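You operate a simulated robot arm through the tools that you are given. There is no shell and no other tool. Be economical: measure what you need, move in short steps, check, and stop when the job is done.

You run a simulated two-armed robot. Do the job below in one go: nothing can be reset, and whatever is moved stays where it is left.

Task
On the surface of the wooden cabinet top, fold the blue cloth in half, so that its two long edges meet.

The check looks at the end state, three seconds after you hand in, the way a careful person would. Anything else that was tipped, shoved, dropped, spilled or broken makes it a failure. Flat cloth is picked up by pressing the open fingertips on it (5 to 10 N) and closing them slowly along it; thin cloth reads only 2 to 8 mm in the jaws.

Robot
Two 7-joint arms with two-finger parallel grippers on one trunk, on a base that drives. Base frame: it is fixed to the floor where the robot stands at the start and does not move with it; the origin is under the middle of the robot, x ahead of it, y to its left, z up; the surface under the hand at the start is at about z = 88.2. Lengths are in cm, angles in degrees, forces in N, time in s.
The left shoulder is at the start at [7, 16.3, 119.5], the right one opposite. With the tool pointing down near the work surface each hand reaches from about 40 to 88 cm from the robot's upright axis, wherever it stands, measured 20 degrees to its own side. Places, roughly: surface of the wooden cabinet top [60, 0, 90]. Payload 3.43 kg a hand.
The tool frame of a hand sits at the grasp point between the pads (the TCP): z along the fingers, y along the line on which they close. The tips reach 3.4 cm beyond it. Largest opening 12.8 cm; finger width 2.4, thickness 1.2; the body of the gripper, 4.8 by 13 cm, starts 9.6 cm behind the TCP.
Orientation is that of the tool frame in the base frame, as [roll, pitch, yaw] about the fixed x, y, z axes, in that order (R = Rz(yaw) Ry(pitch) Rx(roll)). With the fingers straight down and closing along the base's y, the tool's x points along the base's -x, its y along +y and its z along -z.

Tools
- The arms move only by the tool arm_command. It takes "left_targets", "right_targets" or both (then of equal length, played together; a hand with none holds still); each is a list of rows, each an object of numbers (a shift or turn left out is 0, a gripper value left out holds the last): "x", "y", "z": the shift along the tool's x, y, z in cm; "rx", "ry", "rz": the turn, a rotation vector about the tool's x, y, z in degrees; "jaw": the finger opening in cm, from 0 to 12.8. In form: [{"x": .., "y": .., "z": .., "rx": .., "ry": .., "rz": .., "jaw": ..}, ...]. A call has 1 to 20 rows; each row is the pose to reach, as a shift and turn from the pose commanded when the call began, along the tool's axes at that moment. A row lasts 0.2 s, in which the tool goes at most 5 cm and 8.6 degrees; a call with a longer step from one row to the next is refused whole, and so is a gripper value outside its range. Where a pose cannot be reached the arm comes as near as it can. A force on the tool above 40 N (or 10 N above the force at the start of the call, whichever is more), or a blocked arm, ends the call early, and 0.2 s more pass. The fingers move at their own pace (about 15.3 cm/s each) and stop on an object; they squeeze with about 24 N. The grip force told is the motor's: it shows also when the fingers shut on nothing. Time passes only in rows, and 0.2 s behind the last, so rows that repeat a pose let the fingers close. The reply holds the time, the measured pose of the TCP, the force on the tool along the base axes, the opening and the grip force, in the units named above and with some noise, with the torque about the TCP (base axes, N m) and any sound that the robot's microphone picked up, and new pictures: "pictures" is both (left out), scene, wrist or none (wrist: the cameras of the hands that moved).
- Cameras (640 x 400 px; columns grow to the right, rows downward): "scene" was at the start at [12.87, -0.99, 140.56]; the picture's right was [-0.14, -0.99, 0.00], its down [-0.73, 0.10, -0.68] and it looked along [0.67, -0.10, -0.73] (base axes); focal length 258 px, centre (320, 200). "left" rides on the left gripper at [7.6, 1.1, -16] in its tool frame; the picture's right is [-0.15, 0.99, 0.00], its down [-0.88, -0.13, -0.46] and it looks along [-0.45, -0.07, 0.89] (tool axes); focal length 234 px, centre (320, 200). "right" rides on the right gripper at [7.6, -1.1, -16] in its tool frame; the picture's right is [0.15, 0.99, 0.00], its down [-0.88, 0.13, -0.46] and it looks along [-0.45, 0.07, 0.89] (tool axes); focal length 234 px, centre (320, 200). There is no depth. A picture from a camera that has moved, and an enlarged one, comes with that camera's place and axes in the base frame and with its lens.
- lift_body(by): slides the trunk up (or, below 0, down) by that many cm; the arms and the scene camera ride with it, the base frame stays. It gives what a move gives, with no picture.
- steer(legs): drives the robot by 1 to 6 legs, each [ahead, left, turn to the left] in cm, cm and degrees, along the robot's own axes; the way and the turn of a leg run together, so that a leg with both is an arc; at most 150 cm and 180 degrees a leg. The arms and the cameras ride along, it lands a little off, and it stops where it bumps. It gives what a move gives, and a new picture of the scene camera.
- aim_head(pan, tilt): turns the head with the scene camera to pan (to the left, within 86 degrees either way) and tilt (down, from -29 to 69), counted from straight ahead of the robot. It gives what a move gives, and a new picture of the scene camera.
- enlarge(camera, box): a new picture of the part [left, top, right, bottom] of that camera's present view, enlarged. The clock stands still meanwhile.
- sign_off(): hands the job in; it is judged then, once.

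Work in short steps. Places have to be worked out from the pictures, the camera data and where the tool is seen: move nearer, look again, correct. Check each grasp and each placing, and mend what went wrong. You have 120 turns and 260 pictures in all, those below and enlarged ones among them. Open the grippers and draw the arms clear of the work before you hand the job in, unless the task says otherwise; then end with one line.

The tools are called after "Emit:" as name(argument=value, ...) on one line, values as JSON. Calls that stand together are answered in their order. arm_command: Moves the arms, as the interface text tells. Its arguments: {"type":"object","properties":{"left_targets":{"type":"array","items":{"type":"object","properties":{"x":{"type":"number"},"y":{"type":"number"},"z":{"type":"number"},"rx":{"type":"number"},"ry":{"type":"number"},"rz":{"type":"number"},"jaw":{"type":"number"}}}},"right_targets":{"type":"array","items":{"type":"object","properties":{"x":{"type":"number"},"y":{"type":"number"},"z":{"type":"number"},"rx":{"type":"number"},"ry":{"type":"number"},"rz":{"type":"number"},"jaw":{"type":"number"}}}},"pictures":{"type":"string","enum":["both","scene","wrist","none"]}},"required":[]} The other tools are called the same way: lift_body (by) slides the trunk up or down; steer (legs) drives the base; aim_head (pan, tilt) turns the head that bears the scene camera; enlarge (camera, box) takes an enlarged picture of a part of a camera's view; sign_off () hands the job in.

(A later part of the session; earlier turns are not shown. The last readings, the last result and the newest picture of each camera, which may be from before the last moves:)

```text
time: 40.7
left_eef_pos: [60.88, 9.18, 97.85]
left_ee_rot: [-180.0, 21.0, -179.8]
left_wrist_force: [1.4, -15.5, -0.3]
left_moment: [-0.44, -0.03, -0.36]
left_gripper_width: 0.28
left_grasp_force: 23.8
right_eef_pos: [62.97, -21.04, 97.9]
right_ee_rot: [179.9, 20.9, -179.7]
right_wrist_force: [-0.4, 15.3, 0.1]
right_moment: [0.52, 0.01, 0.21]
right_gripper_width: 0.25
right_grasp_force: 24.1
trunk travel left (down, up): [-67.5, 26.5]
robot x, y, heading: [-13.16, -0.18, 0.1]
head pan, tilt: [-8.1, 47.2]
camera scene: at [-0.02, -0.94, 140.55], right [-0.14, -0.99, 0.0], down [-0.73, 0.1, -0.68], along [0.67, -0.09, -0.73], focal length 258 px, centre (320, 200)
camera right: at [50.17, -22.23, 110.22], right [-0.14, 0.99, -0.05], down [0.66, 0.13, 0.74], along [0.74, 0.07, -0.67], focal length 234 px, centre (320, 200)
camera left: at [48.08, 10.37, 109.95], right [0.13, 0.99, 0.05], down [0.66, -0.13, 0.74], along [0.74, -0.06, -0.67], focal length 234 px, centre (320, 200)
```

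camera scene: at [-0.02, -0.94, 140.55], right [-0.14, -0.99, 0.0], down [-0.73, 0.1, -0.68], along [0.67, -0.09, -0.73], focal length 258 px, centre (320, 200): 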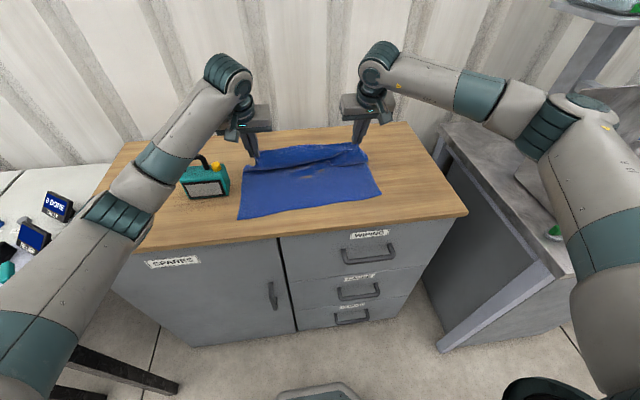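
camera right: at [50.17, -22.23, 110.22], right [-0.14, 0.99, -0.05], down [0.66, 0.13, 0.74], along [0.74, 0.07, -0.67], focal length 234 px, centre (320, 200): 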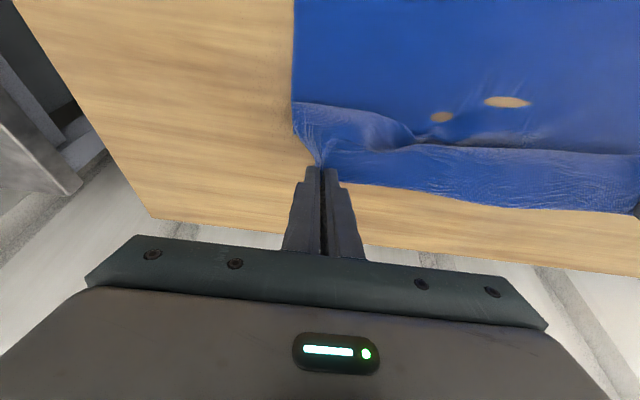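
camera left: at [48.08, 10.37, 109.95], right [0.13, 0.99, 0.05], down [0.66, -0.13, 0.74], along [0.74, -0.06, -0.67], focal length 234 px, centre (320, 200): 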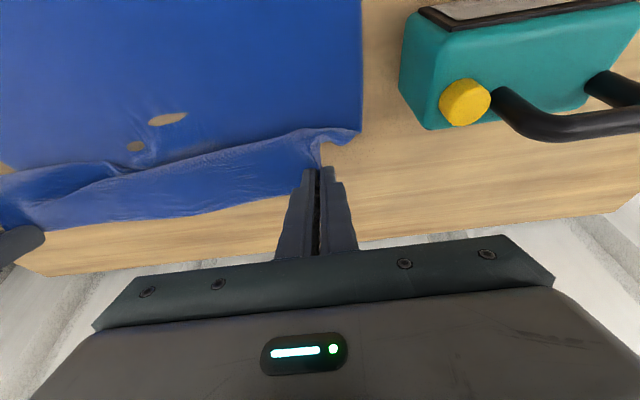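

The curtain hangs right over the planned crease. I ease the sideways tension slightly and then drive back 7 cm to carry the hem toward the near edge.

Emit:
arm_command(left_targets=[{"y": -0.25}, {"y": -0.25}], right_targets=[{"y": 0.25}, {"y": 0.25}], pictures="none")

Emit:
steer(legs=[[-7, 0, 0]])

Emit:
enlarge(camera="right", box=[200, 0, 640, 275])

Emit:
enlarge(camera="left", box=[0, 0, 440, 275])

```text
time: 41.3
left_eef_pos: [60.89, 9.11, 97.82]
left_ee_rot: [-180.0, 21.1, -179.7]
left_wrist_force: [1.7, -9.7, -0.2]
left_moment: [-0.27, 0.0, -0.23]
left_gripper_width: 0.27
left_grasp_force: 23.7
right_eef_pos: [63.03, -20.81, 97.99]
right_ee_rot: [180.0, 21.0, -179.8]
right_wrist_force: [-0.1, 10.2, 0.1]
right_moment: [0.29, -0.01, 0.12]
right_gripper_width: 0.23
right_grasp_force: 24.5
trunk travel left (down, up): [-67.5, 26.5]
robot x, y, heading: [-12.81, 0.0, 0.3]
head pan, tilt: [-8.1, 47.2]
```

```text
time: 42.3
left_eef_pos: [54.0, 8.99, 97.92]
left_ee_rot: [-179.9, 20.9, -179.6]
left_wrist_force: [-0.4, -8.1, -0.2]
left_moment: [-0.22, 0.01, -0.18]
left_gripper_width: 0.25
left_grasp_force: 23.9
right_eef_pos: [56.05, -20.86, 98.01]
right_ee_rot: [-179.9, 21.0, -179.8]
right_wrist_force: [0.0, 8.3, 1.0]
right_moment: [0.27, 0.0, 0.09]
right_gripper_width: 0.21
right_grasp_force: 23.9
trunk travel left (down, up): [-67.5, 26.5]
robot x, y, heading: [-19.88, -0.2, 0.4]
head pan, tilt: [-8.1, 47.2]
camera scene: at [-7.03, -1.0, 140.55], right [-0.14, -0.99, 0.0], down [-0.73, 0.1, -0.68], along [0.67, -0.09, -0.73], focal length 258 px, centre (320, 200)
```

scene: 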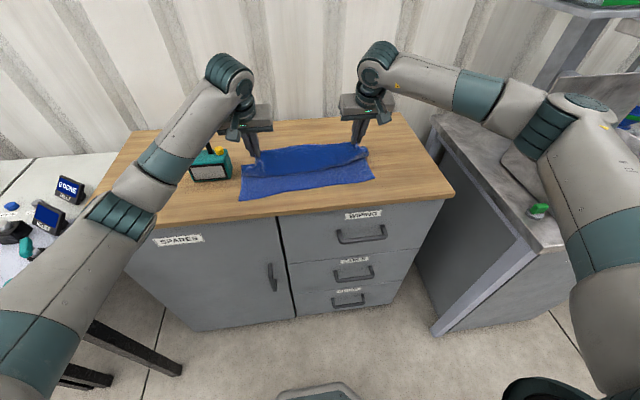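

```text
1.45 times, centred on (420, 138) of right
camera zoom: at [43.19, -22.03, 110.27], right [-0.14, 0.99, -0.05], down [0.66, 0.13, 0.74], along [0.74, 0.07, -0.67], focal length 341 px, centre (174, 291)
```

zoom: 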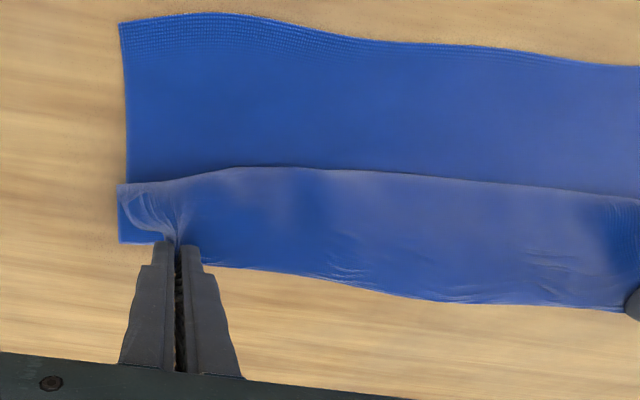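

```text
1.45 times, centred on (220, 138) of left
camera zoom: at [41.11, 10.07, 110.02], right [0.13, 0.99, 0.05], down [0.66, -0.13, 0.74], along [0.74, -0.06, -0.67], focal length 341 px, centre (466, 291)
```

zoom: 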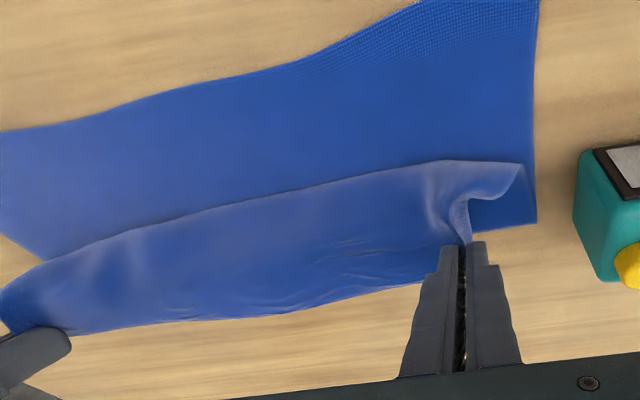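

The creases now measure x ≈ 57.9 on the left and 62.1 on the right, within about 1 cm of the middle line. I carry the hem over on a higher, nearly taut path and tilt the fingers up to 65° so the hem flips properly.

Emit:
arm_command(left_targets=[{"x": 1.3, "z": -0.8, "ry": -4}, {"x": 2.6, "z": -1.6, "ry": -8}, {"x": 3.9, "z": -2.4, "ry": -12}, {"x": 5.23, "z": -3.11, "ry": -15}, {"x": 6.7, "z": -3.1, "ry": -19}, {"x": 8.2, "z": -3.0, "ry": -23}, {"x": 9.6, "z": -2.8, "ry": -27}, {"x": 11.04, "z": -2.5, "ry": -31}, {"x": 12.2, "z": -1.7, "ry": -36}, {"x": 13.1, "z": -0.9, "ry": -40}, {"x": 13.96, "z": -0.19, "ry": -44}, {"x": 13.96, "z": -0.19, "ry": -44}], right_targets=[{"x": 0.8, "z": -0.6, "ry": -4}, {"x": 1.5, "z": -1.1, "ry": -8}, {"x": 2.3, "z": -1.7, "ry": -12}, {"x": 2.98, "z": -2.16, "ry": -15}, {"x": 4.5, "z": -2.0, "ry": -19}, {"x": 6.0, "z": -1.8, "ry": -23}, {"x": 7.5, "z": -1.5, "ry": -27}, {"x": 8.96, "z": -1.08, "ry": -31}, {"x": 9.9, "z": -0.5, "ry": -36}, {"x": 10.7, "z": 0.2, "ry": -40}, {"x": 11.5, "z": 0.84, "ry": -44}, {"x": 11.5, "z": 0.84, "ry": -44}])

```text
time: 44.9
left_eef_pos: [40.92, 8.9, 92.97]
left_ee_rot: [179.9, 65.0, -179.8]
left_wrist_force: [2.3, -14.2, 0.8]
left_moment: [-0.08, -0.04, -0.49]
left_gripper_width: 0.29
left_grasp_force: 24.1
right_eef_pos: [46.51, -20.79, 95.03]
right_ee_rot: [179.8, 57.0, -179.8]
right_wrist_force: [-2.2, 14.3, -0.4]
right_moment: [0.26, 0.07, 0.47]
right_gripper_width: 0.27
right_grasp_force: 24.0
right hand out of reach, approached as far as the arm can: row 10, 11, 12
trunk travel left (down, up): [-67.5, 26.5]
robot x, y, heading: [-19.86, -0.03, 0.4]
head pan, tilt: [-8.1, 47.2]
camera scene: at [-6.97, -1.0, 140.55], right [-0.14, -0.99, 0.0], down [-0.73, 0.1, -0.68], along [0.67, -0.09, -0.73], focal length 258 px, centre (320, 200)
camera right: at [29.1, -22.09, 97.4], right [-0.08, 0.99, -0.12], down [0.1, 0.13, 0.99], along [0.99, 0.07, -0.11], focal length 234 px, centre (320, 200)
camera left: at [23.12, 10.03, 92.84], right [0.06, 0.99, 0.13], down [-0.04, -0.13, 0.99], along [1.0, -0.06, 0.03], focal length 234 px, centre (320, 200)
```

scene: 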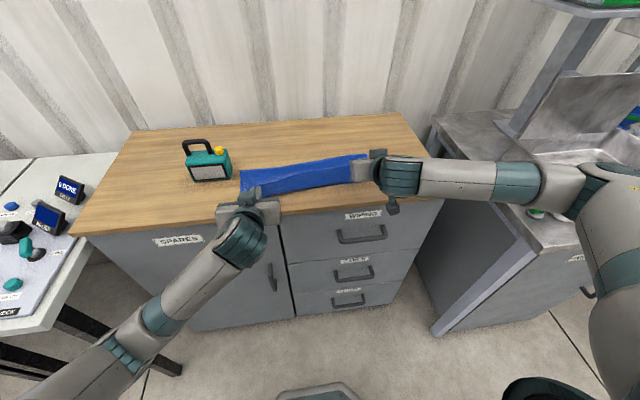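
right: 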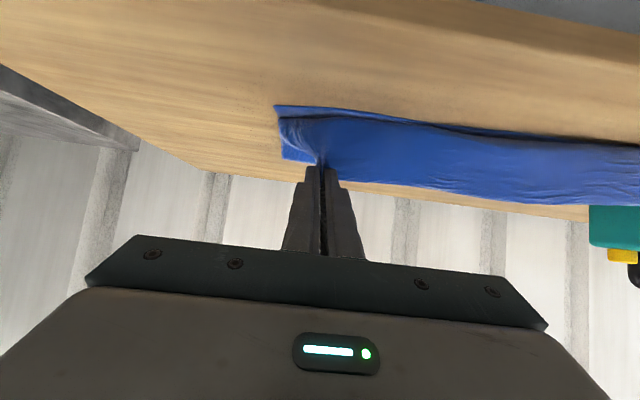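
left: 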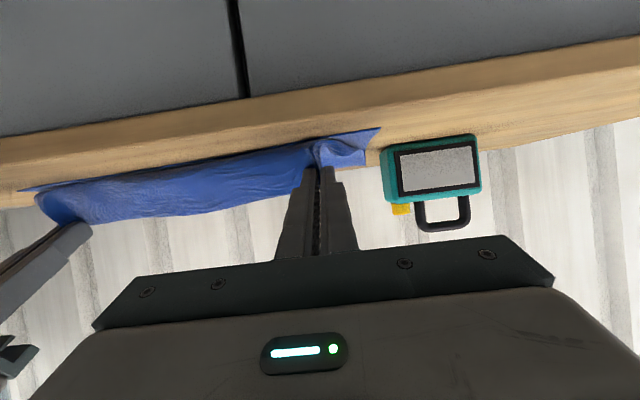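

The left tip is at about x = 44, 3 cm above the table. The right hand hit a tilt limit at [49.4], 5 cm up. I lower both, with the right at a gentler tilt, and ease the sideways tension.

Emit:
arm_command(left_targets=[{"x": 0.4, "y": -0.3, "z": 0.2}, {"x": 0.8, "y": -0.3, "z": 0.4}, {"x": 1.2, "y": -0.3, "z": 0.5}, {"x": 1.6, "y": -0.3, "z": 0.65}, {"x": 1.6, "y": -0.3, "z": 0.65}], right_targets=[{"x": 0.8, "y": 0.3, "z": 0.3, "ry": 2}, {"x": 1.6, "y": 0.3, "z": 0.5, "ry": 4}, {"x": 2.4, "y": 0.3, "z": 0.8, "ry": 6}, {"x": 3.0, "y": 0.3, "z": 1.0, "ry": 7}, {"x": 3.0, "y": 0.3, "z": 1.0, "ry": 7}])

Emit:
enlarge(camera="right", box=[240, 90, 640, 250])

Emit:
enlarge(camera="scene", box=[220, 130, 400, 230])

```text
time: 46.1
left_eef_pos: [40.76, 8.76, 91.36]
left_ee_rot: [-179.9, 65.1, -179.6]
left_wrist_force: [0.0, -5.7, 6.7]
left_moment: [0.0, -0.18, -0.19]
left_gripper_width: 0.25
left_grasp_force: 24.3
right_eef_pos: [45.8, -20.45, 92.21]
right_ee_rot: [-179.9, 50.0, -179.8]
right_wrist_force: [-1.6, 5.5, 2.0]
right_moment: [0.09, 0.03, 0.13]
right_gripper_width: 0.24
right_grasp_force: 24.0
trunk travel left (down, up): [-67.5, 26.5]
robot x, y, heading: [-20.26, 0.03, 0.3]
head pan, tilt: [-8.1, 47.2]
camera scene: at [-7.07, -1.0, 140.58], right [-0.14, -0.99, 0.0], down [-0.73, 0.1, -0.68], along [0.67, -0.09, -0.73], focal length 258 px, centre (320, 200)
camera right: at [28.66, -21.74, 96.54], right [-0.1, 0.99, -0.11], down [0.22, 0.13, 0.97], along [0.97, 0.07, -0.23], focal length 234 px, centre (320, 200)
camera left: at [23.01, 9.76, 91.16], right [0.06, 0.99, 0.13], down [-0.04, -0.13, 0.99], along [1.0, -0.06, 0.03], focal length 234 px, centre (320, 200)
```

scene: 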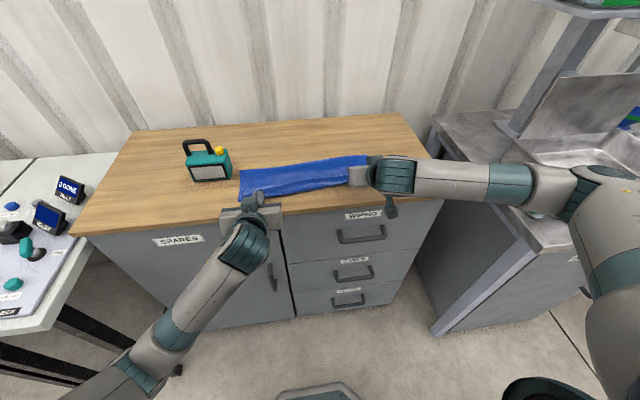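
right: 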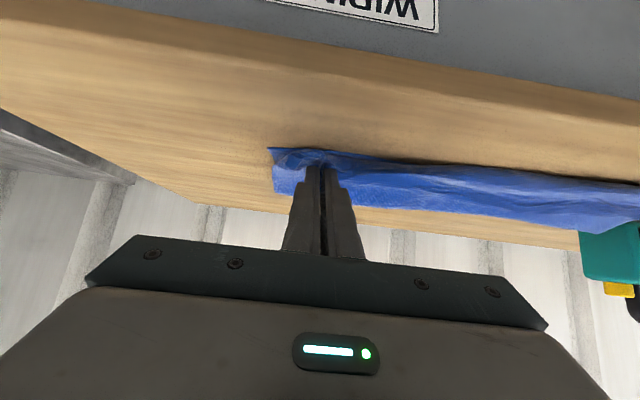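
left: 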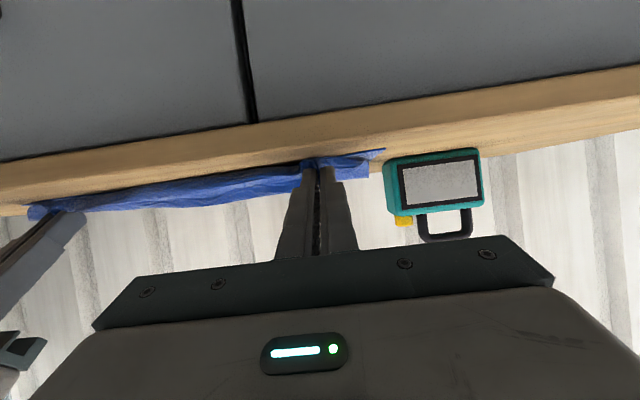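

```text
1.60 times, centred on (440, 170) of right
camera zoom: at [28.66, -21.74, 96.54], right [-0.1, 0.99, -0.11], down [0.22, 0.13, 0.97], along [0.97, 0.07, -0.23], focal length 375 px, centre (128, 248)
```

zoom: 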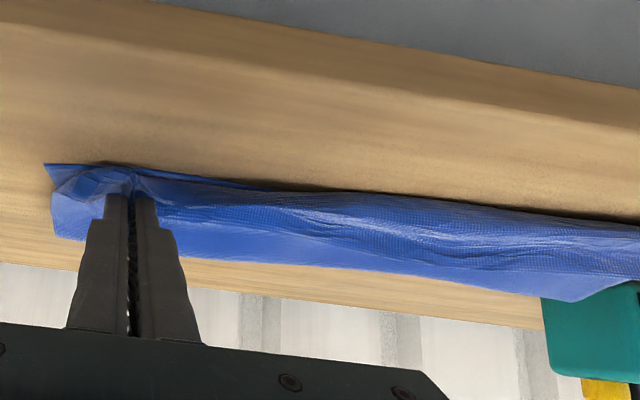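

```text
3.56 times, centred on (310, 180) of scene
camera zoom: at [-7.07, -1.0, 140.58], right [-0.14, -0.99, 0.0], down [-0.73, 0.1, -0.68], along [0.67, -0.09, -0.73], focal length 919 px, centre (356, 271)
```

zoom: 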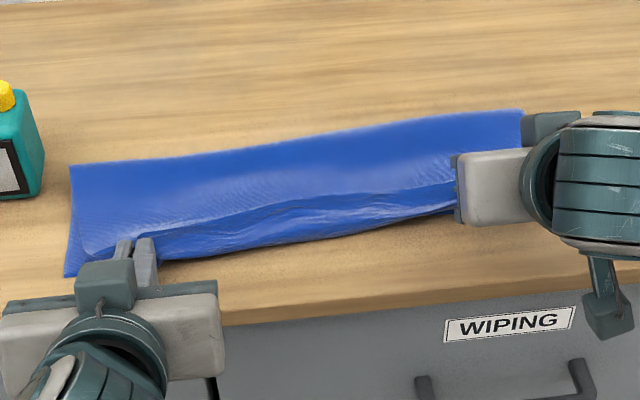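

A lip of about 2–3 cm still curls under along the front, so the hem needs to come further toward me. I lift slightly and back the base up 2.5 cm to draw it flat.

Emit:
arm_command(left_targets=[{"x": -0.6, "z": -0.3}, {"x": -0.6, "z": -0.3}], right_targets=[{"x": -0.4, "z": -0.3}, {"x": -0.4, "z": -0.3}], pictures="none")

Emit:
steer(legs=[[-2.5, 0, 0]])

Emit:
enlarge(camera="right", box=[240, 90, 640, 250])

Emit:
enlarge(camera="scene", box=[220, 130, 400, 230])

```text
time: 46.7
left_eef_pos: [40.71, 8.73, 91.91]
left_ee_rot: [-179.9, 65.0, -179.6]
left_wrist_force: [0.7, -6.3, -0.4]
left_moment: [-0.02, 0.0, -0.19]
left_gripper_width: 0.25
left_grasp_force: 23.8
right_eef_pos: [45.84, -20.61, 92.49]
right_ee_rot: [-180.0, 50.0, -179.8]
right_wrist_force: [-0.9, 5.7, -0.2]
right_moment: [0.1, 0.01, 0.15]
right_gripper_width: 0.23
right_grasp_force: 24.4
trunk travel left (down, up): [-67.5, 26.5]
robot x, y, heading: [-19.61, 0.0, 0.2]
head pan, tilt: [-8.1, 47.2]
```

```text
time: 47.5
left_eef_pos: [38.25, 8.74, 91.9]
left_ee_rot: [179.9, 65.0, -179.8]
left_wrist_force: [-0.2, -5.8, 1.3]
left_moment: [-0.03, -0.01, -0.2]
left_gripper_width: 0.27
left_grasp_force: 24.3
right_eef_pos: [43.36, -20.67, 92.47]
right_ee_rot: [180.0, 49.9, -179.8]
right_wrist_force: [-1.5, 5.1, -0.4]
right_moment: [0.1, -0.02, 0.14]
right_gripper_width: 0.23
right_grasp_force: 23.6
trunk travel left (down, up): [-67.5, 26.5]
robot x, y, heading: [-22.63, 0.19, 0.2]
head pan, tilt: [-8.1, 47.2]
camera scene: at [-9.42, -1.04, 140.54], right [-0.14, -0.99, 0.0], down [-0.73, 0.1, -0.68], along [0.67, -0.09, -0.73], focal length 258 px, centre (320, 200)
```

scene: 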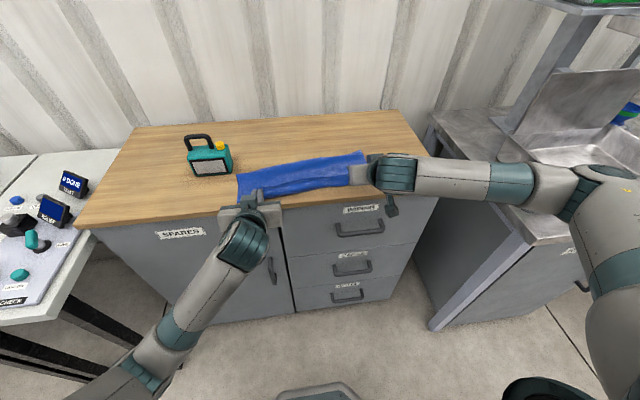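

```text
1.60 times, centred on (440, 170) of right
camera zoom: at [26.26, -21.79, 96.93], right [-0.1, 0.99, -0.11], down [0.22, 0.13, 0.97], along [0.97, 0.07, -0.23], focal length 375 px, centre (128, 248)
```

zoom: 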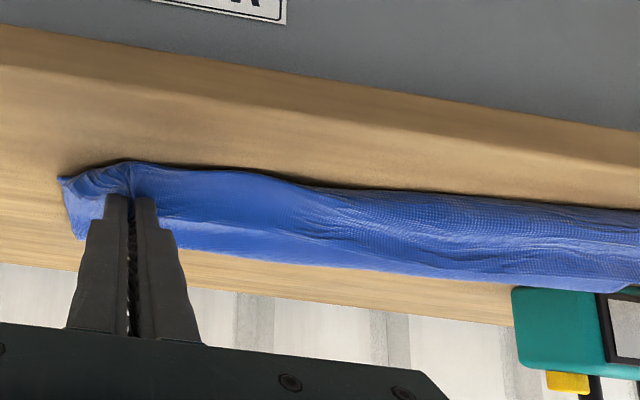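

```text
3.56 times, centred on (310, 180) of scene
camera zoom: at [-9.42, -1.04, 140.54], right [-0.14, -0.99, 0.0], down [-0.73, 0.1, -0.68], along [0.67, -0.09, -0.73], focal length 919 px, centre (356, 271)
```

zoom: 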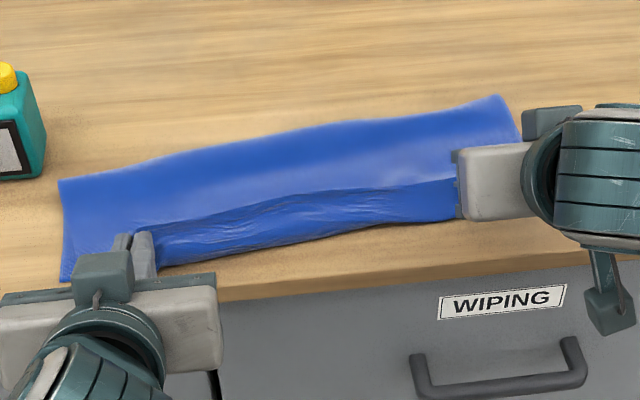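

Pulling only slid the whole cloth about 2.5 cm, because the pleats gripped along y hold the hem pointing the wrong way. I will lay the hem back down turned up on top, then regrasp it with the jaws turned 90° so it hangs straight from the fingertips and can be flipped by tilting.

Emit:
arm_command(left_targets=[{"x": -1.5, "z": 0.5, "ry": 6}, {"x": -3, "z": 1, "ry": 12}, {"x": -4.37, "z": 2.04, "ry": 18}, {"x": -4.6, "z": 3, "ry": 24}, {"x": -4.6, "z": 4, "ry": 30}, {"x": -4.4, "z": 5, "ry": 38}, {"x": -3.98, "z": 5.92, "ry": 45}, {"x": -3.98, "z": 5.92, "ry": 45}], right_targets=[{"x": -1.5, "z": 0.3, "ry": 4}, {"x": -3, "z": 0.6, "ry": 8}, {"x": -4.3, "z": 1.09, "ry": 12}, {"x": -4.7, "z": 2.1, "ry": 16}, {"x": -4.9, "z": 3.1, "ry": 20}, {"x": -4.9, "z": 4, "ry": 25}, {"x": -4.87, "z": 4.98, "ry": 30}, {"x": -4.87, "z": 4.98, "ry": 30}], pictures="wrist")

```text
time: 49.1
left_eef_pos: [47.17, 15.01, 92.22]
left_ee_rot: [174.6, 23.1, -178.2]
left_wrist_force: [-3.3, 4.0, 16.3]
left_moment: [0.16, 0.1, -0.01]
left_gripper_width: 0.22
left_grasp_force: 24.1
left hand out of reach, approached as far as the arm can: row 7
right_eef_pos: [50.08, -20.55, 93.13]
right_ee_rot: [-179.7, 21.2, -179.7]
right_wrist_force: [-1.1, 0.2, -0.3]
right_moment: [0.02, 0.03, 0.02]
right_gripper_width: 0.01
right_grasp_force: 23.6
trunk travel left (down, up): [-67.5, 26.5]
robot x, y, heading: [-22.44, -0.07, 0.1]
head pan, tilt: [-8.1, 47.2]
stopped in row 7 (left hand): the force on the tool passed its limit at 50 N (the readings are from after the stop); the commanded pose is now the measured one
camera right: at [37.24, -21.76, 105.27], right [-0.14, 0.99, -0.06], down [0.66, 0.14, 0.74], along [0.74, 0.07, -0.67], focal length 234 px, centre (320, 200)
camera left: at [33.91, 14.28, 103.85], right [0.07, 0.99, 0.14], down [0.64, -0.15, 0.75], along [0.76, 0.04, -0.64], focal length 234 px, centre (320, 200)
```

right: 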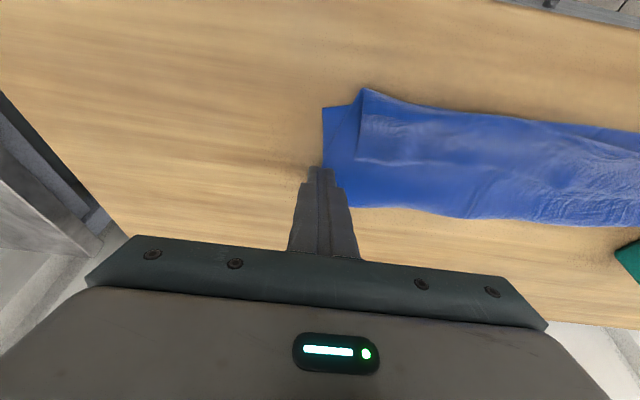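
left: 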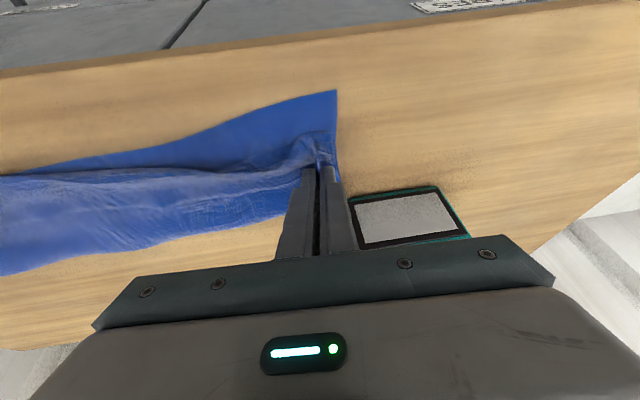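

The left arm hit a reach limit and jerked sideways to y = 15, and the right grip slipped. Before moving again I check the teal object and the surroundings.

Emit:
enlarge(camera="scene", box=[120, 80, 440, 280])

Emit:
enlarge(camera="left", box=[200, 80, 520, 280])

```text
2.00 times, centred on (280, 180) of scene
camera zoom: at [-9.58, -0.91, 140.58], right [-0.14, -0.99, 0.0], down [-0.73, 0.1, -0.68], along [0.67, -0.09, -0.73], focal length 517 px, centre (400, 240)
```

zoom: 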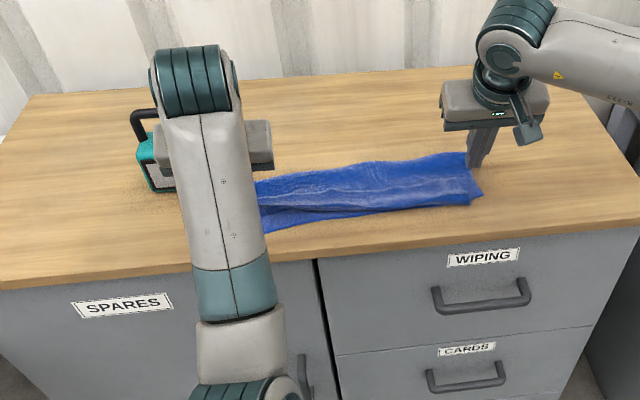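

```text
2.00 times, centred on (360, 180) of left
camera zoom: at [33.91, 14.28, 103.85], right [0.07, 0.99, 0.14], down [0.64, -0.15, 0.75], along [0.76, 0.04, -0.64], focal length 468 px, centre (240, 240)
```

zoom: 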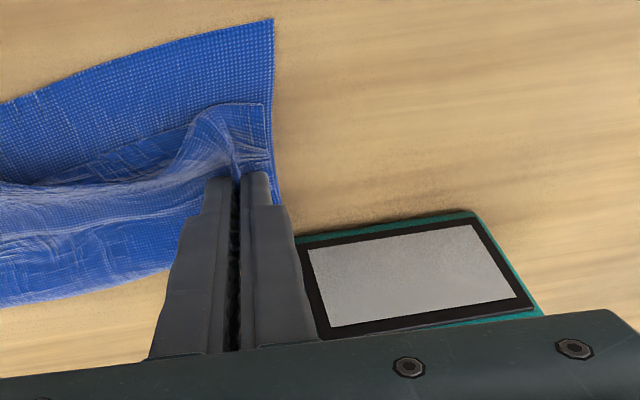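

The teal object hasn't moved and is still clear of the gripper. I release the left hand and lift both hands straight up.

Emit:
arm_command(left_targets=[{"jaw": 1}, {"jaw": 2}, {"jaw": 2, "x": -0.8, "z": -1.8}, {"jaw": 2, "x": -1.6, "z": -3.7}, {"jaw": 2, "x": -3.1, "z": -7.4}, {"jaw": 2, "x": -4.6, "z": -11}, {"jaw": 2, "x": -4.6, "z": -11}], right_targets=[{"jaw": 0.5}, {"jaw": 1}, {"jaw": 1, "x": -0.7, "z": -1.8}, {"jaw": 2, "x": -1.5, "z": -3.7}, {"jaw": 2, "x": -2.9, "z": -7.4}, {"jaw": 2, "x": -4.3, "z": -11}, {"jaw": 2, "x": -4.3, "z": -11}])

```text
time: 50.7
left_eef_pos: [51.96, 16.09, 101.01]
left_ee_rot: [173.9, 23.0, -177.7]
left_wrist_force: [0.5, -0.4, 0.9]
left_moment: [0.03, -0.03, 0.03]
left_gripper_width: 1.98
left_grasp_force: 0.0
left hand out of reach, approached as far as the arm can: row 4, 5, 6, 7
right_eef_pos: [50.07, -20.52, 105.04]
right_ee_rot: [-179.8, 21.1, -179.8]
right_wrist_force: [0.3, 0.3, 0.6]
right_moment: [0.0, 0.01, -0.03]
right_gripper_width: 2.0
right_grasp_force: 0.0
trunk travel left (down, up): [-67.5, 26.5]
robot x, y, heading: [-22.23, -0.62, 0.1]
head pan, tilt: [-8.1, 47.2]
camera scene: at [-9.44, -1.0, 140.55], right [-0.14, -0.99, 0.0], down [-0.73, 0.1, -0.68], along [0.67, -0.09, -0.73], focal length 258 px, centre (320, 200)
camera right: at [37.33, -21.7, 117.25], right [-0.14, 0.99, -0.06], down [0.66, 0.13, 0.74], along [0.74, 0.07, -0.67], focal length 234 px, centre (320, 200)
camera left: at [38.63, 14.95, 112.76], right [0.05, 0.99, 0.15], down [0.65, -0.15, 0.75], along [0.76, 0.06, -0.65], focal length 234 px, centre (320, 200)
```

scene: 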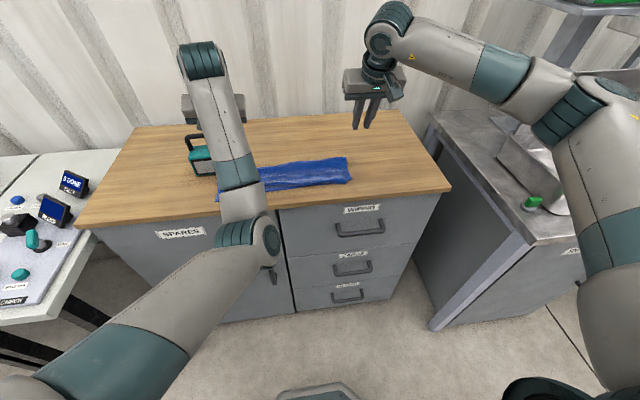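
right: 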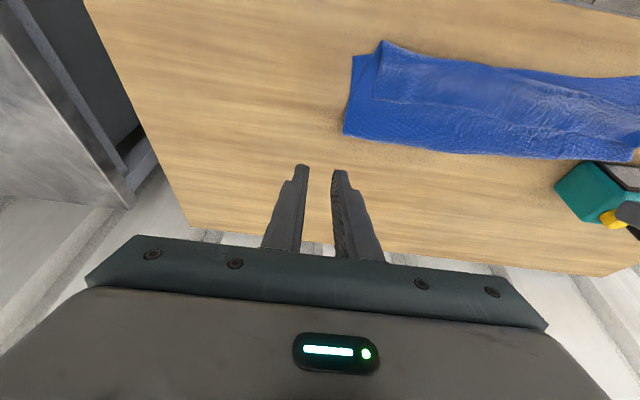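
left: 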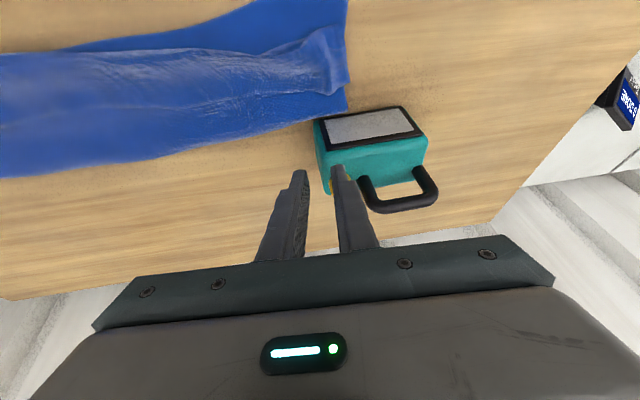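

The left arm is in an awkward low-elbow posture with its fingertips near the teal object. I move it gently away, toward the robot's centre and then back.

Emit:
arm_command(left_targets=[{"y": -1.5}, {"y": -3}, {"y": -4.5}, {"y": -6}, {"y": -6, "x": 2}, {"y": -6, "x": 4}, {"y": -6, "x": 4}], pictures="both")

```text
time: 52.5
left_eef_pos: [51.19, 12.43, 98.88]
left_ee_rot: [173.3, 24.6, -176.4]
left_wrist_force: [0.0, 0.1, 0.5]
left_moment: [-0.01, 0.03, -0.01]
left_gripper_width: 2.0
left_grasp_force: 0.1
left hand out of reach, approached as far as the arm can: row 5, 6, 7
right_eef_pos: [50.26, -20.47, 105.02]
right_ee_rot: [-179.6, 21.1, -179.8]
right_wrist_force: [-0.5, 0.8, 0.1]
right_moment: [0.01, 0.01, 0.0]
right_gripper_width: 2.02
right_grasp_force: 0.1
trunk travel left (down, up): [-67.5, 26.5]
robot x, y, heading: [-22.21, -0.07, 0.5]
head pan, tilt: [-8.1, 47.2]
stopped in row 7 (left hand): the arm was blocked; the commanded pose is now the measured one
camera scene: at [-9.47, -0.95, 140.56], right [-0.14, -0.99, 0.0], down [-0.73, 0.1, -0.68], along [0.67, -0.09, -0.73], focal length 258 px, centre (320, 200)
camera left: at [37.73, 10.8, 110.34], right [0.02, 0.99, 0.17], down [0.63, -0.14, 0.76], along [0.78, 0.09, -0.62], focal length 234 px, centre (320, 200)
```

scene: 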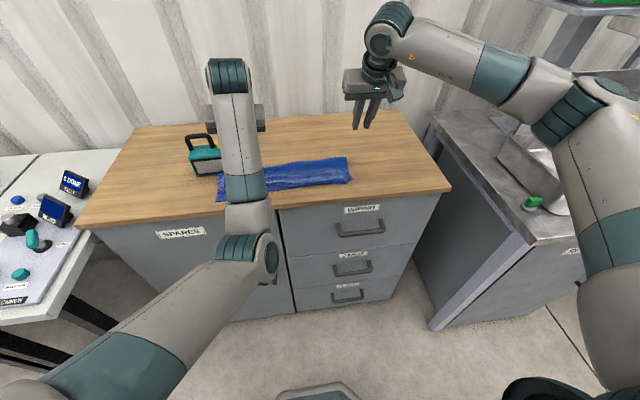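
left: 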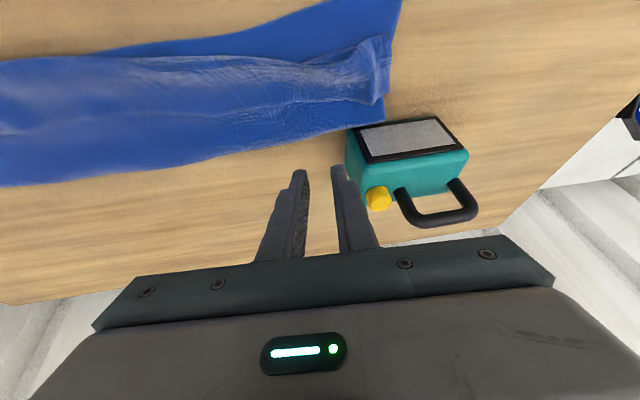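

The left elbow seems to be blocked against the cabinet front. Backing the base up 12 cm moves everything clear, since the hands are above the cloth.

Emit:
steer(legs=[[-12, 0, 0]])

```text
time: 53.7
left_eef_pos: [39.16, 12.36, 98.99]
left_ee_rot: [173.3, 24.6, -176.4]
left_wrist_force: [0.1, 0.1, -0.5]
left_moment: [0.02, 0.0, -0.01]
left_gripper_width: 2.0
left_grasp_force: 0.1
right_eef_pos: [38.11, -20.61, 105.0]
right_ee_rot: [-179.7, 21.1, -179.7]
right_wrist_force: [0.4, -0.9, 0.4]
right_moment: [0.02, 0.0, -0.03]
right_gripper_width: 2.02
right_grasp_force: 0.0
trunk travel left (down, up): [-67.5, 26.5]
robot x, y, heading: [-34.51, -0.32, 0.1]
head pan, tilt: [-8.1, 47.2]
camera scene: at [-21.5, -1.05, 140.55], right [-0.14, -0.99, 0.0], down [-0.73, 0.1, -0.68], along [0.67, -0.09, -0.73], focal length 258 px, centre (320, 200)
```

scene: 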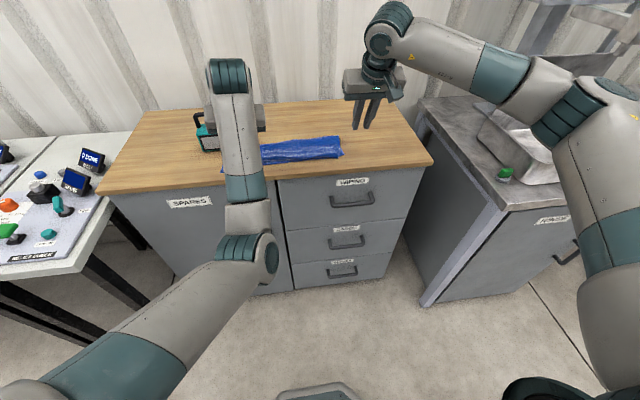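

The left hand is now away from the table. I move it stepwise back toward its starting posture (up, out and vertical) to recover a normal elbow configuration.

Emit:
arm_command(left_targets=[{"x": 0, "y": 1, "z": -2}, {"x": 0.5, "y": 2.5, "z": -4, "ry": 3, "rx": 1}, {"x": 1.5, "y": 4, "z": -5.5, "ry": 6, "rx": 2}, {"x": 2.5, "y": 6, "z": -6.5, "ry": 10, "rx": 3}, {"x": 3.5, "y": 8, "z": -7.5, "ry": 14, "rx": 4}, {"x": 4.7, "y": 9.5, "z": -8, "ry": 19, "rx": 5}, {"x": 5.8, "y": 10.6, "z": -8.2, "ry": 24, "rx": 6.7}, {"x": 5.8, "y": 10.6, "z": -8.2, "ry": 24, "rx": 6.7}], pictures="scene")

```text
time: 55.5
left_eef_pos: [38.14, 27.51, 104.67]
left_ee_rot: [-179.6, 0.5, -175.0]
left_wrist_force: [0.5, 0.5, 0.2]
left_moment: [-0.02, -0.03, 0.03]
left_gripper_width: 2.01
left_grasp_force: 0.0
left hand out of reach, approached as far as the arm can: row 1, 2, 3, 4, 5, 6, 7, 8
right_eef_pos: [38.1, -20.52, 104.98]
right_ee_rot: [-179.7, 21.0, -179.8]
right_wrist_force: [0.0, -0.6, 0.2]
right_moment: [-0.02, 0.0, 0.0]
right_gripper_width: 2.02
right_grasp_force: 0.1
trunk travel left (down, up): [-67.5, 26.5]
robot x, y, heading: [-34.59, -0.28, 0.2]
head pan, tilt: [-8.1, 47.2]
camera scene: at [-21.5, -1.06, 140.55], right [-0.14, -0.99, 0.0], down [-0.73, 0.1, -0.68], along [0.67, -0.09, -0.73], focal length 258 px, centre (320, 200)
```

scene: 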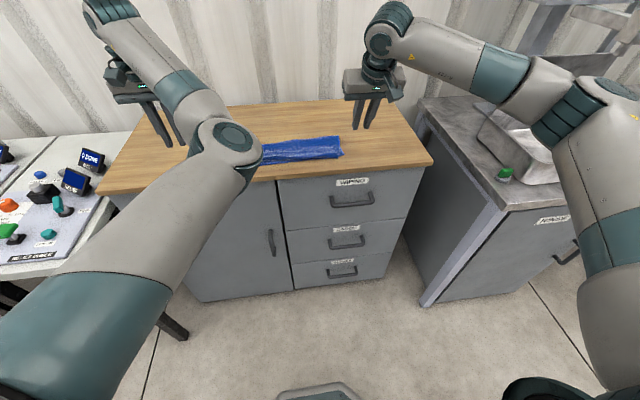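

The left elbow is still turned inward. I draw the hand back toward the robot and up, to give the arm room to unwind.

Emit:
arm_command(left_targets=[{"x": 2, "y": 1, "z": -3, "rz": 1}, {"x": 4, "y": 2, "z": -6, "rz": 2}, {"x": 6, "y": 3, "z": -9, "rz": 3}, {"x": 8, "y": 4, "z": -12, "rz": 4}, {"x": 10, "y": 5, "z": -15, "rz": 5}, {"x": 12, "y": 6, "z": -16, "rz": 5}, {"x": 12, "y": 6, "z": -16, "rz": 5}], pictures="scene")

```text
time: 57.1
left_eef_pos: [26.21, 36.81, 118.97]
left_ee_rot: [-179.6, 0.6, -179.9]
left_wrist_force: [-1.0, -0.2, 0.4]
left_moment: [-0.03, 0.01, 0.01]
left_gripper_width: 1.98
left_grasp_force: 0.0
left hand out of reach, approached as far as the arm can: row 1, 2, 3, 4, 5, 6, 7
right_eef_pos: [38.23, -20.58, 105.08]
right_ee_rot: [-179.8, 21.1, -179.8]
right_wrist_force: [-0.3, -0.8, -0.5]
right_moment: [0.02, 0.01, -0.02]
right_gripper_width: 1.97
right_grasp_force: 0.1
trunk travel left (down, up): [-67.5, 26.5]
robot x, y, heading: [-34.65, -0.37, 0.2]
head pan, tilt: [-8.1, 47.2]
camera scene: at [-21.54, -0.98, 140.56], right [-0.14, -0.99, 0.0], down [-0.73, 0.1, -0.68], along [0.67, -0.09, -0.73], focal length 258 px, centre (320, 200)
```

scene: 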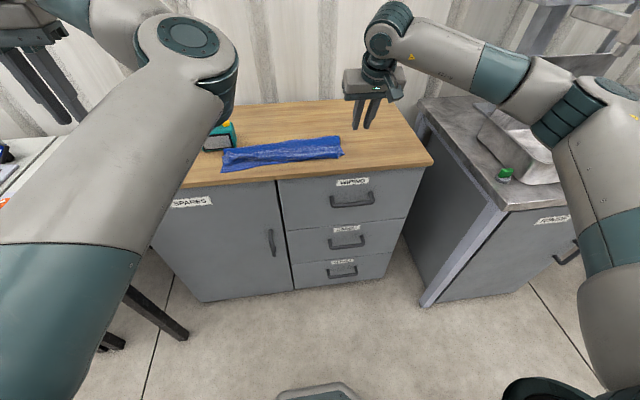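

I stretch the left arm out high above the table to straighten the elbow, so that it can then fold outward again.

Emit:
arm_command(left_targets=[{"x": -3, "y": -1, "z": -1}, {"x": -7, "y": -2, "z": -2}, {"x": -11, "y": -3, "z": -3}, {"x": -15, "y": -4, "z": -4}, {"x": -19, "y": -5, "z": -4}, {"x": -23, "y": -6, "z": -4}, {"x": -27, "y": -7, "z": -4}, {"x": -31, "y": -8, "z": -4}, {"x": -35, "y": -10, "z": -4}, {"x": -35, "y": -10, "z": -4}], pictures="scene")

```text
time: 59.3
left_eef_pos: [45.32, 28.34, 120.64]
left_ee_rot: [-179.6, 0.7, -179.9]
left_wrist_force: [0.8, 0.2, -0.4]
left_moment: [-0.04, -0.01, -0.01]
left_gripper_width: 1.98
left_grasp_force: 0.0
left hand out of reach, approached as far as the arm can: row 5, 6, 7, 8, 9, 10
right_eef_pos: [37.96, -20.58, 105.11]
right_ee_rot: [-179.7, 21.1, -179.8]
right_wrist_force: [0.3, -0.3, 0.8]
right_moment: [-0.02, -0.01, -0.01]
right_gripper_width: 1.99
right_grasp_force: 0.1
trunk travel left (down, up): [-67.5, 26.5]
robot x, y, heading: [-34.31, -0.09, 0.2]
head pan, tilt: [-8.1, 47.2]
camera scene: at [-21.59, -0.93, 140.57], right [-0.14, -0.99, 0.0], down [-0.73, 0.1, -0.68], along [0.67, -0.09, -0.73], focal length 258 px, centre (320, 200)
```

scene: 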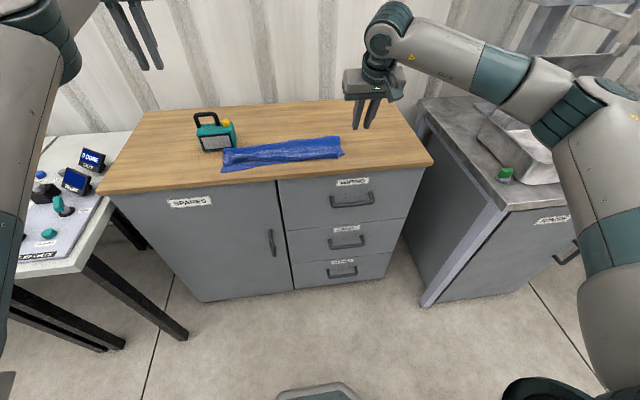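

The elbow has swung back outward. I bring the left hand down to a neutral pose and level the right hand too.

Emit:
arm_command(left_targets=[{"x": 1, "y": -0.5, "z": 3}, {"x": 2.5, "y": -1.5, "z": 6}, {"x": 4, "y": -2.5, "z": 9}, {"x": 5.5, "y": -3.5, "z": 12}, {"x": 7, "y": -4.5, "z": 15}, {"x": 7, "y": -4.5, "z": 15}], right_targets=[{"ry": 4}, {"ry": 8}, {"ry": 12}, {"ry": 16}, {"ry": 21}, {"ry": 21}], pictures="scene")

Emit:
enlarge(camera="scene", box=[190, 120, 380, 190])

```text
time: 60.7
left_eef_pos: [40.35, 23.95, 106.0]
left_ee_rot: [-179.9, 0.5, 179.9]
left_wrist_force: [0.8, 0.2, 0.6]
left_moment: [0.12, 0.02, 0.02]
left_gripper_width: 2.02
left_grasp_force: 0.2
left hand out of reach, approached as far as the arm can: row 1, 2, 5, 6
right_eef_pos: [38.2, -21.0, 104.82]
right_ee_rot: [-180.0, -0.1, -180.0]
right_wrist_force: [0.1, 0.1, 0.1]
right_moment: [0.1, 0.04, 0.01]
right_gripper_width: 1.97
right_grasp_force: 0.1
trunk travel left (down, up): [-67.5, 26.5]
robot x, y, heading: [-34.31, -0.26, 0.5]
head pan, tilt: [-8.1, 47.2]
camera scene: at [-21.39, -1.51, 140.53], right [-0.14, -0.99, 0.0], down [-0.73, 0.1, -0.68], along [0.67, -0.09, -0.74], focal length 258 px, centre (320, 200)
```

scene: 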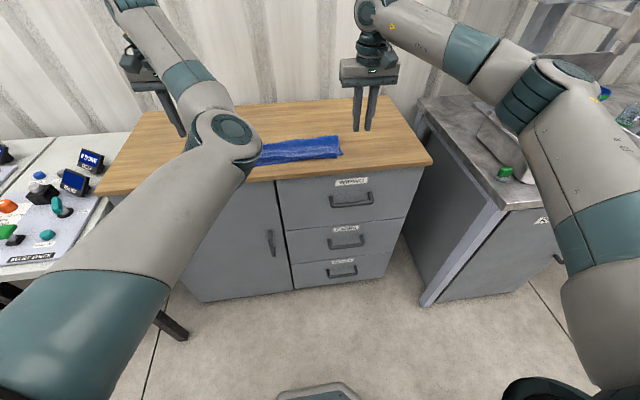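

```text
3.37 times, centred on (285, 155) of scene
camera zoom: at [-21.39, -1.51, 140.53], right [-0.14, -0.99, 0.0], down [-0.73, 0.1, -0.68], along [0.67, -0.09, -0.74], focal length 870 px, centre (438, 352)
```

zoom: 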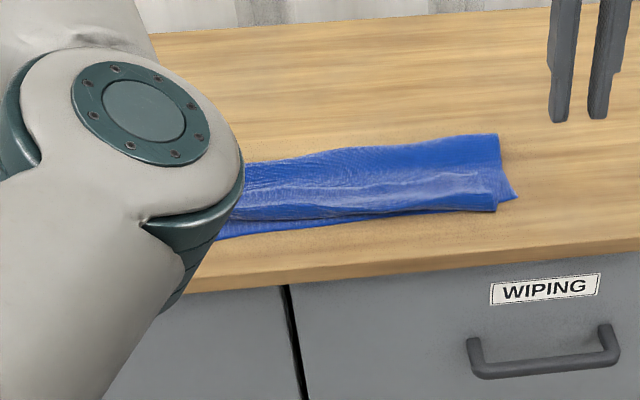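

The elbow flipped inward again on the way down. I stretch out once more, swing the hand wide to the left this time, and then lower it.

Emit:
arm_command(left_targets=[{"x": -1, "y": 0.5, "z": -3}, {"x": -2.5, "y": 1.5, "z": -6}, {"x": -4, "y": 2.5, "z": -9}, {"x": -5.5, "y": 3.5, "z": -12}, {"x": -7, "y": 4.5, "z": -15}, {"x": -10, "y": 4.5, "z": -16}, {"x": -14, "y": 4.5, "z": -16}, {"x": -18, "y": 4.5, "z": -16}, {"x": -18, "y": 4.5, "z": -16}], pictures="scene")

```text
time: 62.7
left_eef_pos: [45.53, 27.82, 119.99]
left_ee_rot: [-179.6, 0.6, 180.0]
left_wrist_force: [-0.1, 0.7, -0.3]
left_moment: [-0.01, -0.01, -0.03]
left_gripper_width: 1.96
left_grasp_force: 0.1
left hand out of reach, approached as far as the arm can: row 5, 6, 7, 8, 9
right_eef_pos: [38.04, -20.53, 105.12]
right_ee_rot: [-179.8, 0.1, -179.9]
right_wrist_force: [0.0, -0.2, 0.4]
right_moment: [-0.03, -0.02, 0.02]
right_gripper_width: 2.0
right_grasp_force: 0.0
trunk travel left (down, up): [-67.5, 26.5]
robot x, y, heading: [-34.33, -0.04, 0.1]
head pan, tilt: [-8.1, 47.2]
camera scene: at [-21.53, -0.99, 140.56], right [-0.14, -0.99, 0.0], down [-0.73, 0.1, -0.68], along [0.67, -0.09, -0.73], focal length 258 px, centre (320, 200)
```

scene: 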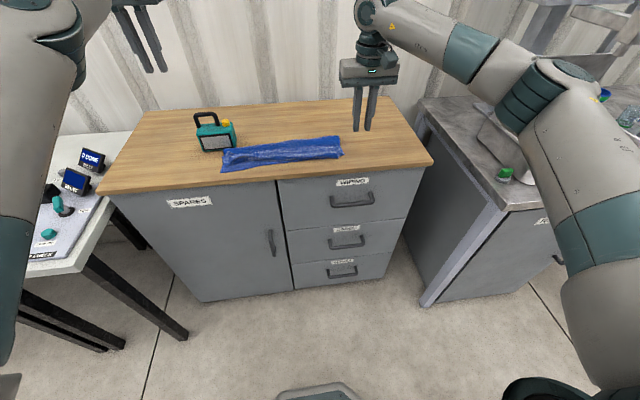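

The elbow is outside again. I keep the hand wide to the left, come back a little, then lower in small steps.

Emit:
arm_command(left_targets=[{"x": 2, "y": 3}, {"x": 4, "y": 6}, {"x": 6, "y": 9}, {"x": 8, "y": 12}, {"x": 8, "y": 12, "z": 2}, {"x": 8, "y": 12, "z": 4}], pictures="scene")

```text
time: 64.1
left_eef_pos: [37.7, 39.26, 115.39]
left_ee_rot: [-179.7, 0.7, -180.0]
left_wrist_force: [0.1, -0.3, 0.0]
left_moment: [-0.03, 0.03, -0.02]
left_gripper_width: 2.0
left_grasp_force: 0.1
right_eef_pos: [38.29, -20.57, 105.09]
right_ee_rot: [-179.8, 0.1, -179.9]
right_wrist_force: [0.9, -0.3, -0.7]
right_moment: [0.0, 0.0, 0.0]
right_gripper_width: 2.0
right_grasp_force: 0.1
trunk travel left (down, up): [-67.5, 26.5]
robot x, y, heading: [-34.48, 0.2, 0.5]
head pan, tilt: [-8.1, 47.2]
camera scene: at [-21.45, -1.03, 140.55], right [-0.14, -0.99, 0.0], down [-0.73, 0.1, -0.68], along [0.67, -0.09, -0.73], focal length 258 px, centre (320, 200)
```

scene: 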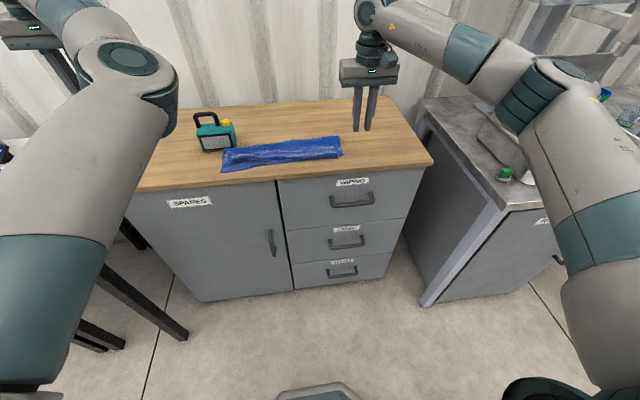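

With the hand wide the elbow still folds inward. I try the opposite: stretch forward, sweep the hand inward across the centre while high, then come back.

Emit:
arm_command(left_targets=[{"x": -3, "y": -3, "z": -3}, {"x": -6, "y": -6, "z": -6}, {"x": -9, "y": -9, "z": -7}, {"x": -12, "y": -12, "z": -7}, {"x": -14, "y": -15, "z": -7}, {"x": -16, "y": -18, "z": -7}, {"x": -17, "y": -22, "z": -7}, {"x": -17, "y": -26, "z": -7}, {"x": -17, "y": -30, "z": -7}, {"x": -15, "y": -34, "z": -7}, {"x": -12, "y": -36, "z": -7}, {"x": -9, "y": -37, "z": -7}, {"x": -9, "y": -37, "z": -7}], pictures="scene")

```text
refused: row 1 steps farther than a row can; nothing moved
```

The first steps were too long, so I shorten them.

Emit:
arm_command(left_targets=[{"x": -2.5, "y": -2.5, "z": -2.5}, {"x": -5, "y": -5, "z": -5}, {"x": -8, "y": -8, "z": -6}, {"x": -11, "y": -11, "z": -6}, {"x": -14, "y": -14, "z": -6}, {"x": -16, "y": -18, "z": -6}, {"x": -17, "y": -22, "z": -6}, {"x": -17, "y": -26, "z": -6}, {"x": -17, "y": -30, "z": -6}, {"x": -15, "y": -33, "z": -6}, {"x": -12, "y": -36, "z": -6}, {"x": -9, "y": -37, "z": -6}, {"x": -9, "y": -37, "z": -6}], pictures="scene")

```text
time: 66.9
left_eef_pos: [42.76, 4.3, 120.98]
left_ee_rot: [-179.7, 0.7, 180.0]
left_wrist_force: [0.0, 0.1, -0.5]
left_moment: [0.03, 0.03, -0.04]
left_gripper_width: 1.99
left_grasp_force: 0.0
left hand out of reach, approached as far as the arm can: row 3, 4, 5, 6, 7, 8, 9, 10, 11, 12, 13
right_eef_pos: [38.21, -20.63, 104.93]
right_ee_rot: [-179.7, 0.1, -179.8]
right_wrist_force: [-1.0, -0.5, -0.2]
right_moment: [0.04, -0.01, 0.01]
right_gripper_width: 1.99
right_grasp_force: 0.1
trunk travel left (down, up): [-67.5, 26.5]
robot x, y, heading: [-34.49, -0.25, 0.3]
head pan, tilt: [-8.1, 47.2]
camera scene: at [-21.46, -1.19, 140.54], right [-0.14, -0.99, 0.0], down [-0.73, 0.1, -0.68], along [0.67, -0.09, -0.73], focal length 258 px, centre (320, 200)
```

scene: 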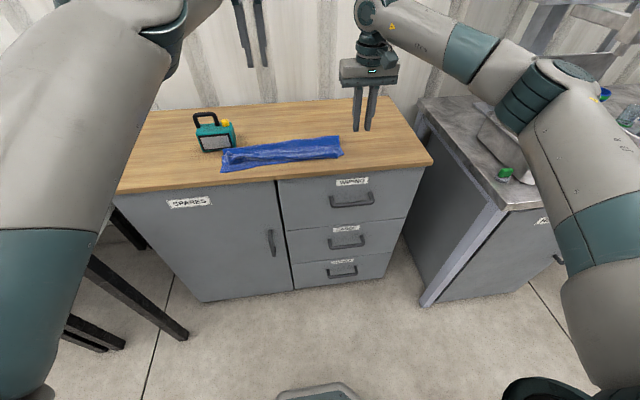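

The elbow is now to the left of the hand. I draw the hand straight back toward the robot and slightly down, so it bends outward.

Emit:
arm_command(left_targets=[{"x": 2.5}, {"x": 5}, {"x": 7.5, "z": 1}, {"x": 10, "z": 2}, {"x": 12.5, "z": 4}, {"x": 15, "z": 6}, {"x": 15, "z": 6}], pictures="scene")

```text
time: 68.5
left_eef_pos: [41.79, -0.5, 118.48]
left_ee_rot: [-179.7, 0.6, -179.9]
left_wrist_force: [0.4, 0.1, 0.0]
left_moment: [0.0, -0.03, -0.02]
left_gripper_width: 1.98
left_grasp_force: 0.0
left hand out of reach, approached as far as the arm can: row 1, 2, 3, 4, 5, 6, 7
right_eef_pos: [38.03, -20.6, 105.03]
right_ee_rot: [-179.8, 0.1, -179.8]
right_wrist_force: [0.0, -0.1, -0.3]
right_moment: [-0.01, -0.02, -0.01]
right_gripper_width: 2.01
right_grasp_force: 0.0
trunk travel left (down, up): [-67.5, 26.5]
robot x, y, heading: [-34.5, -0.33, 0.2]
head pan, tilt: [-8.1, 47.2]
camera scene: at [-21.52, -1.02, 140.56], right [-0.14, -0.99, 0.0], down [-0.73, 0.1, -0.68], along [0.67, -0.09, -0.73], focal length 258 px, centre (320, 200)
```

scene: 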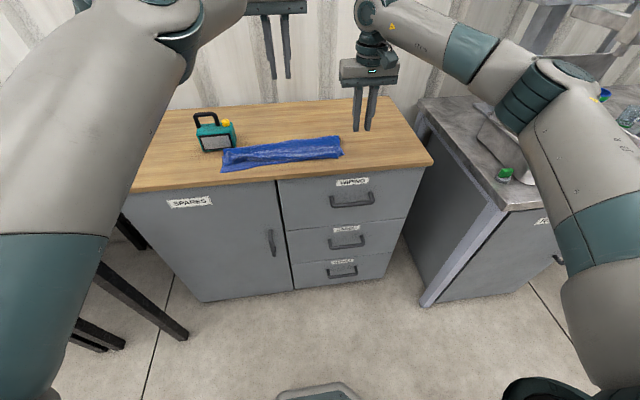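

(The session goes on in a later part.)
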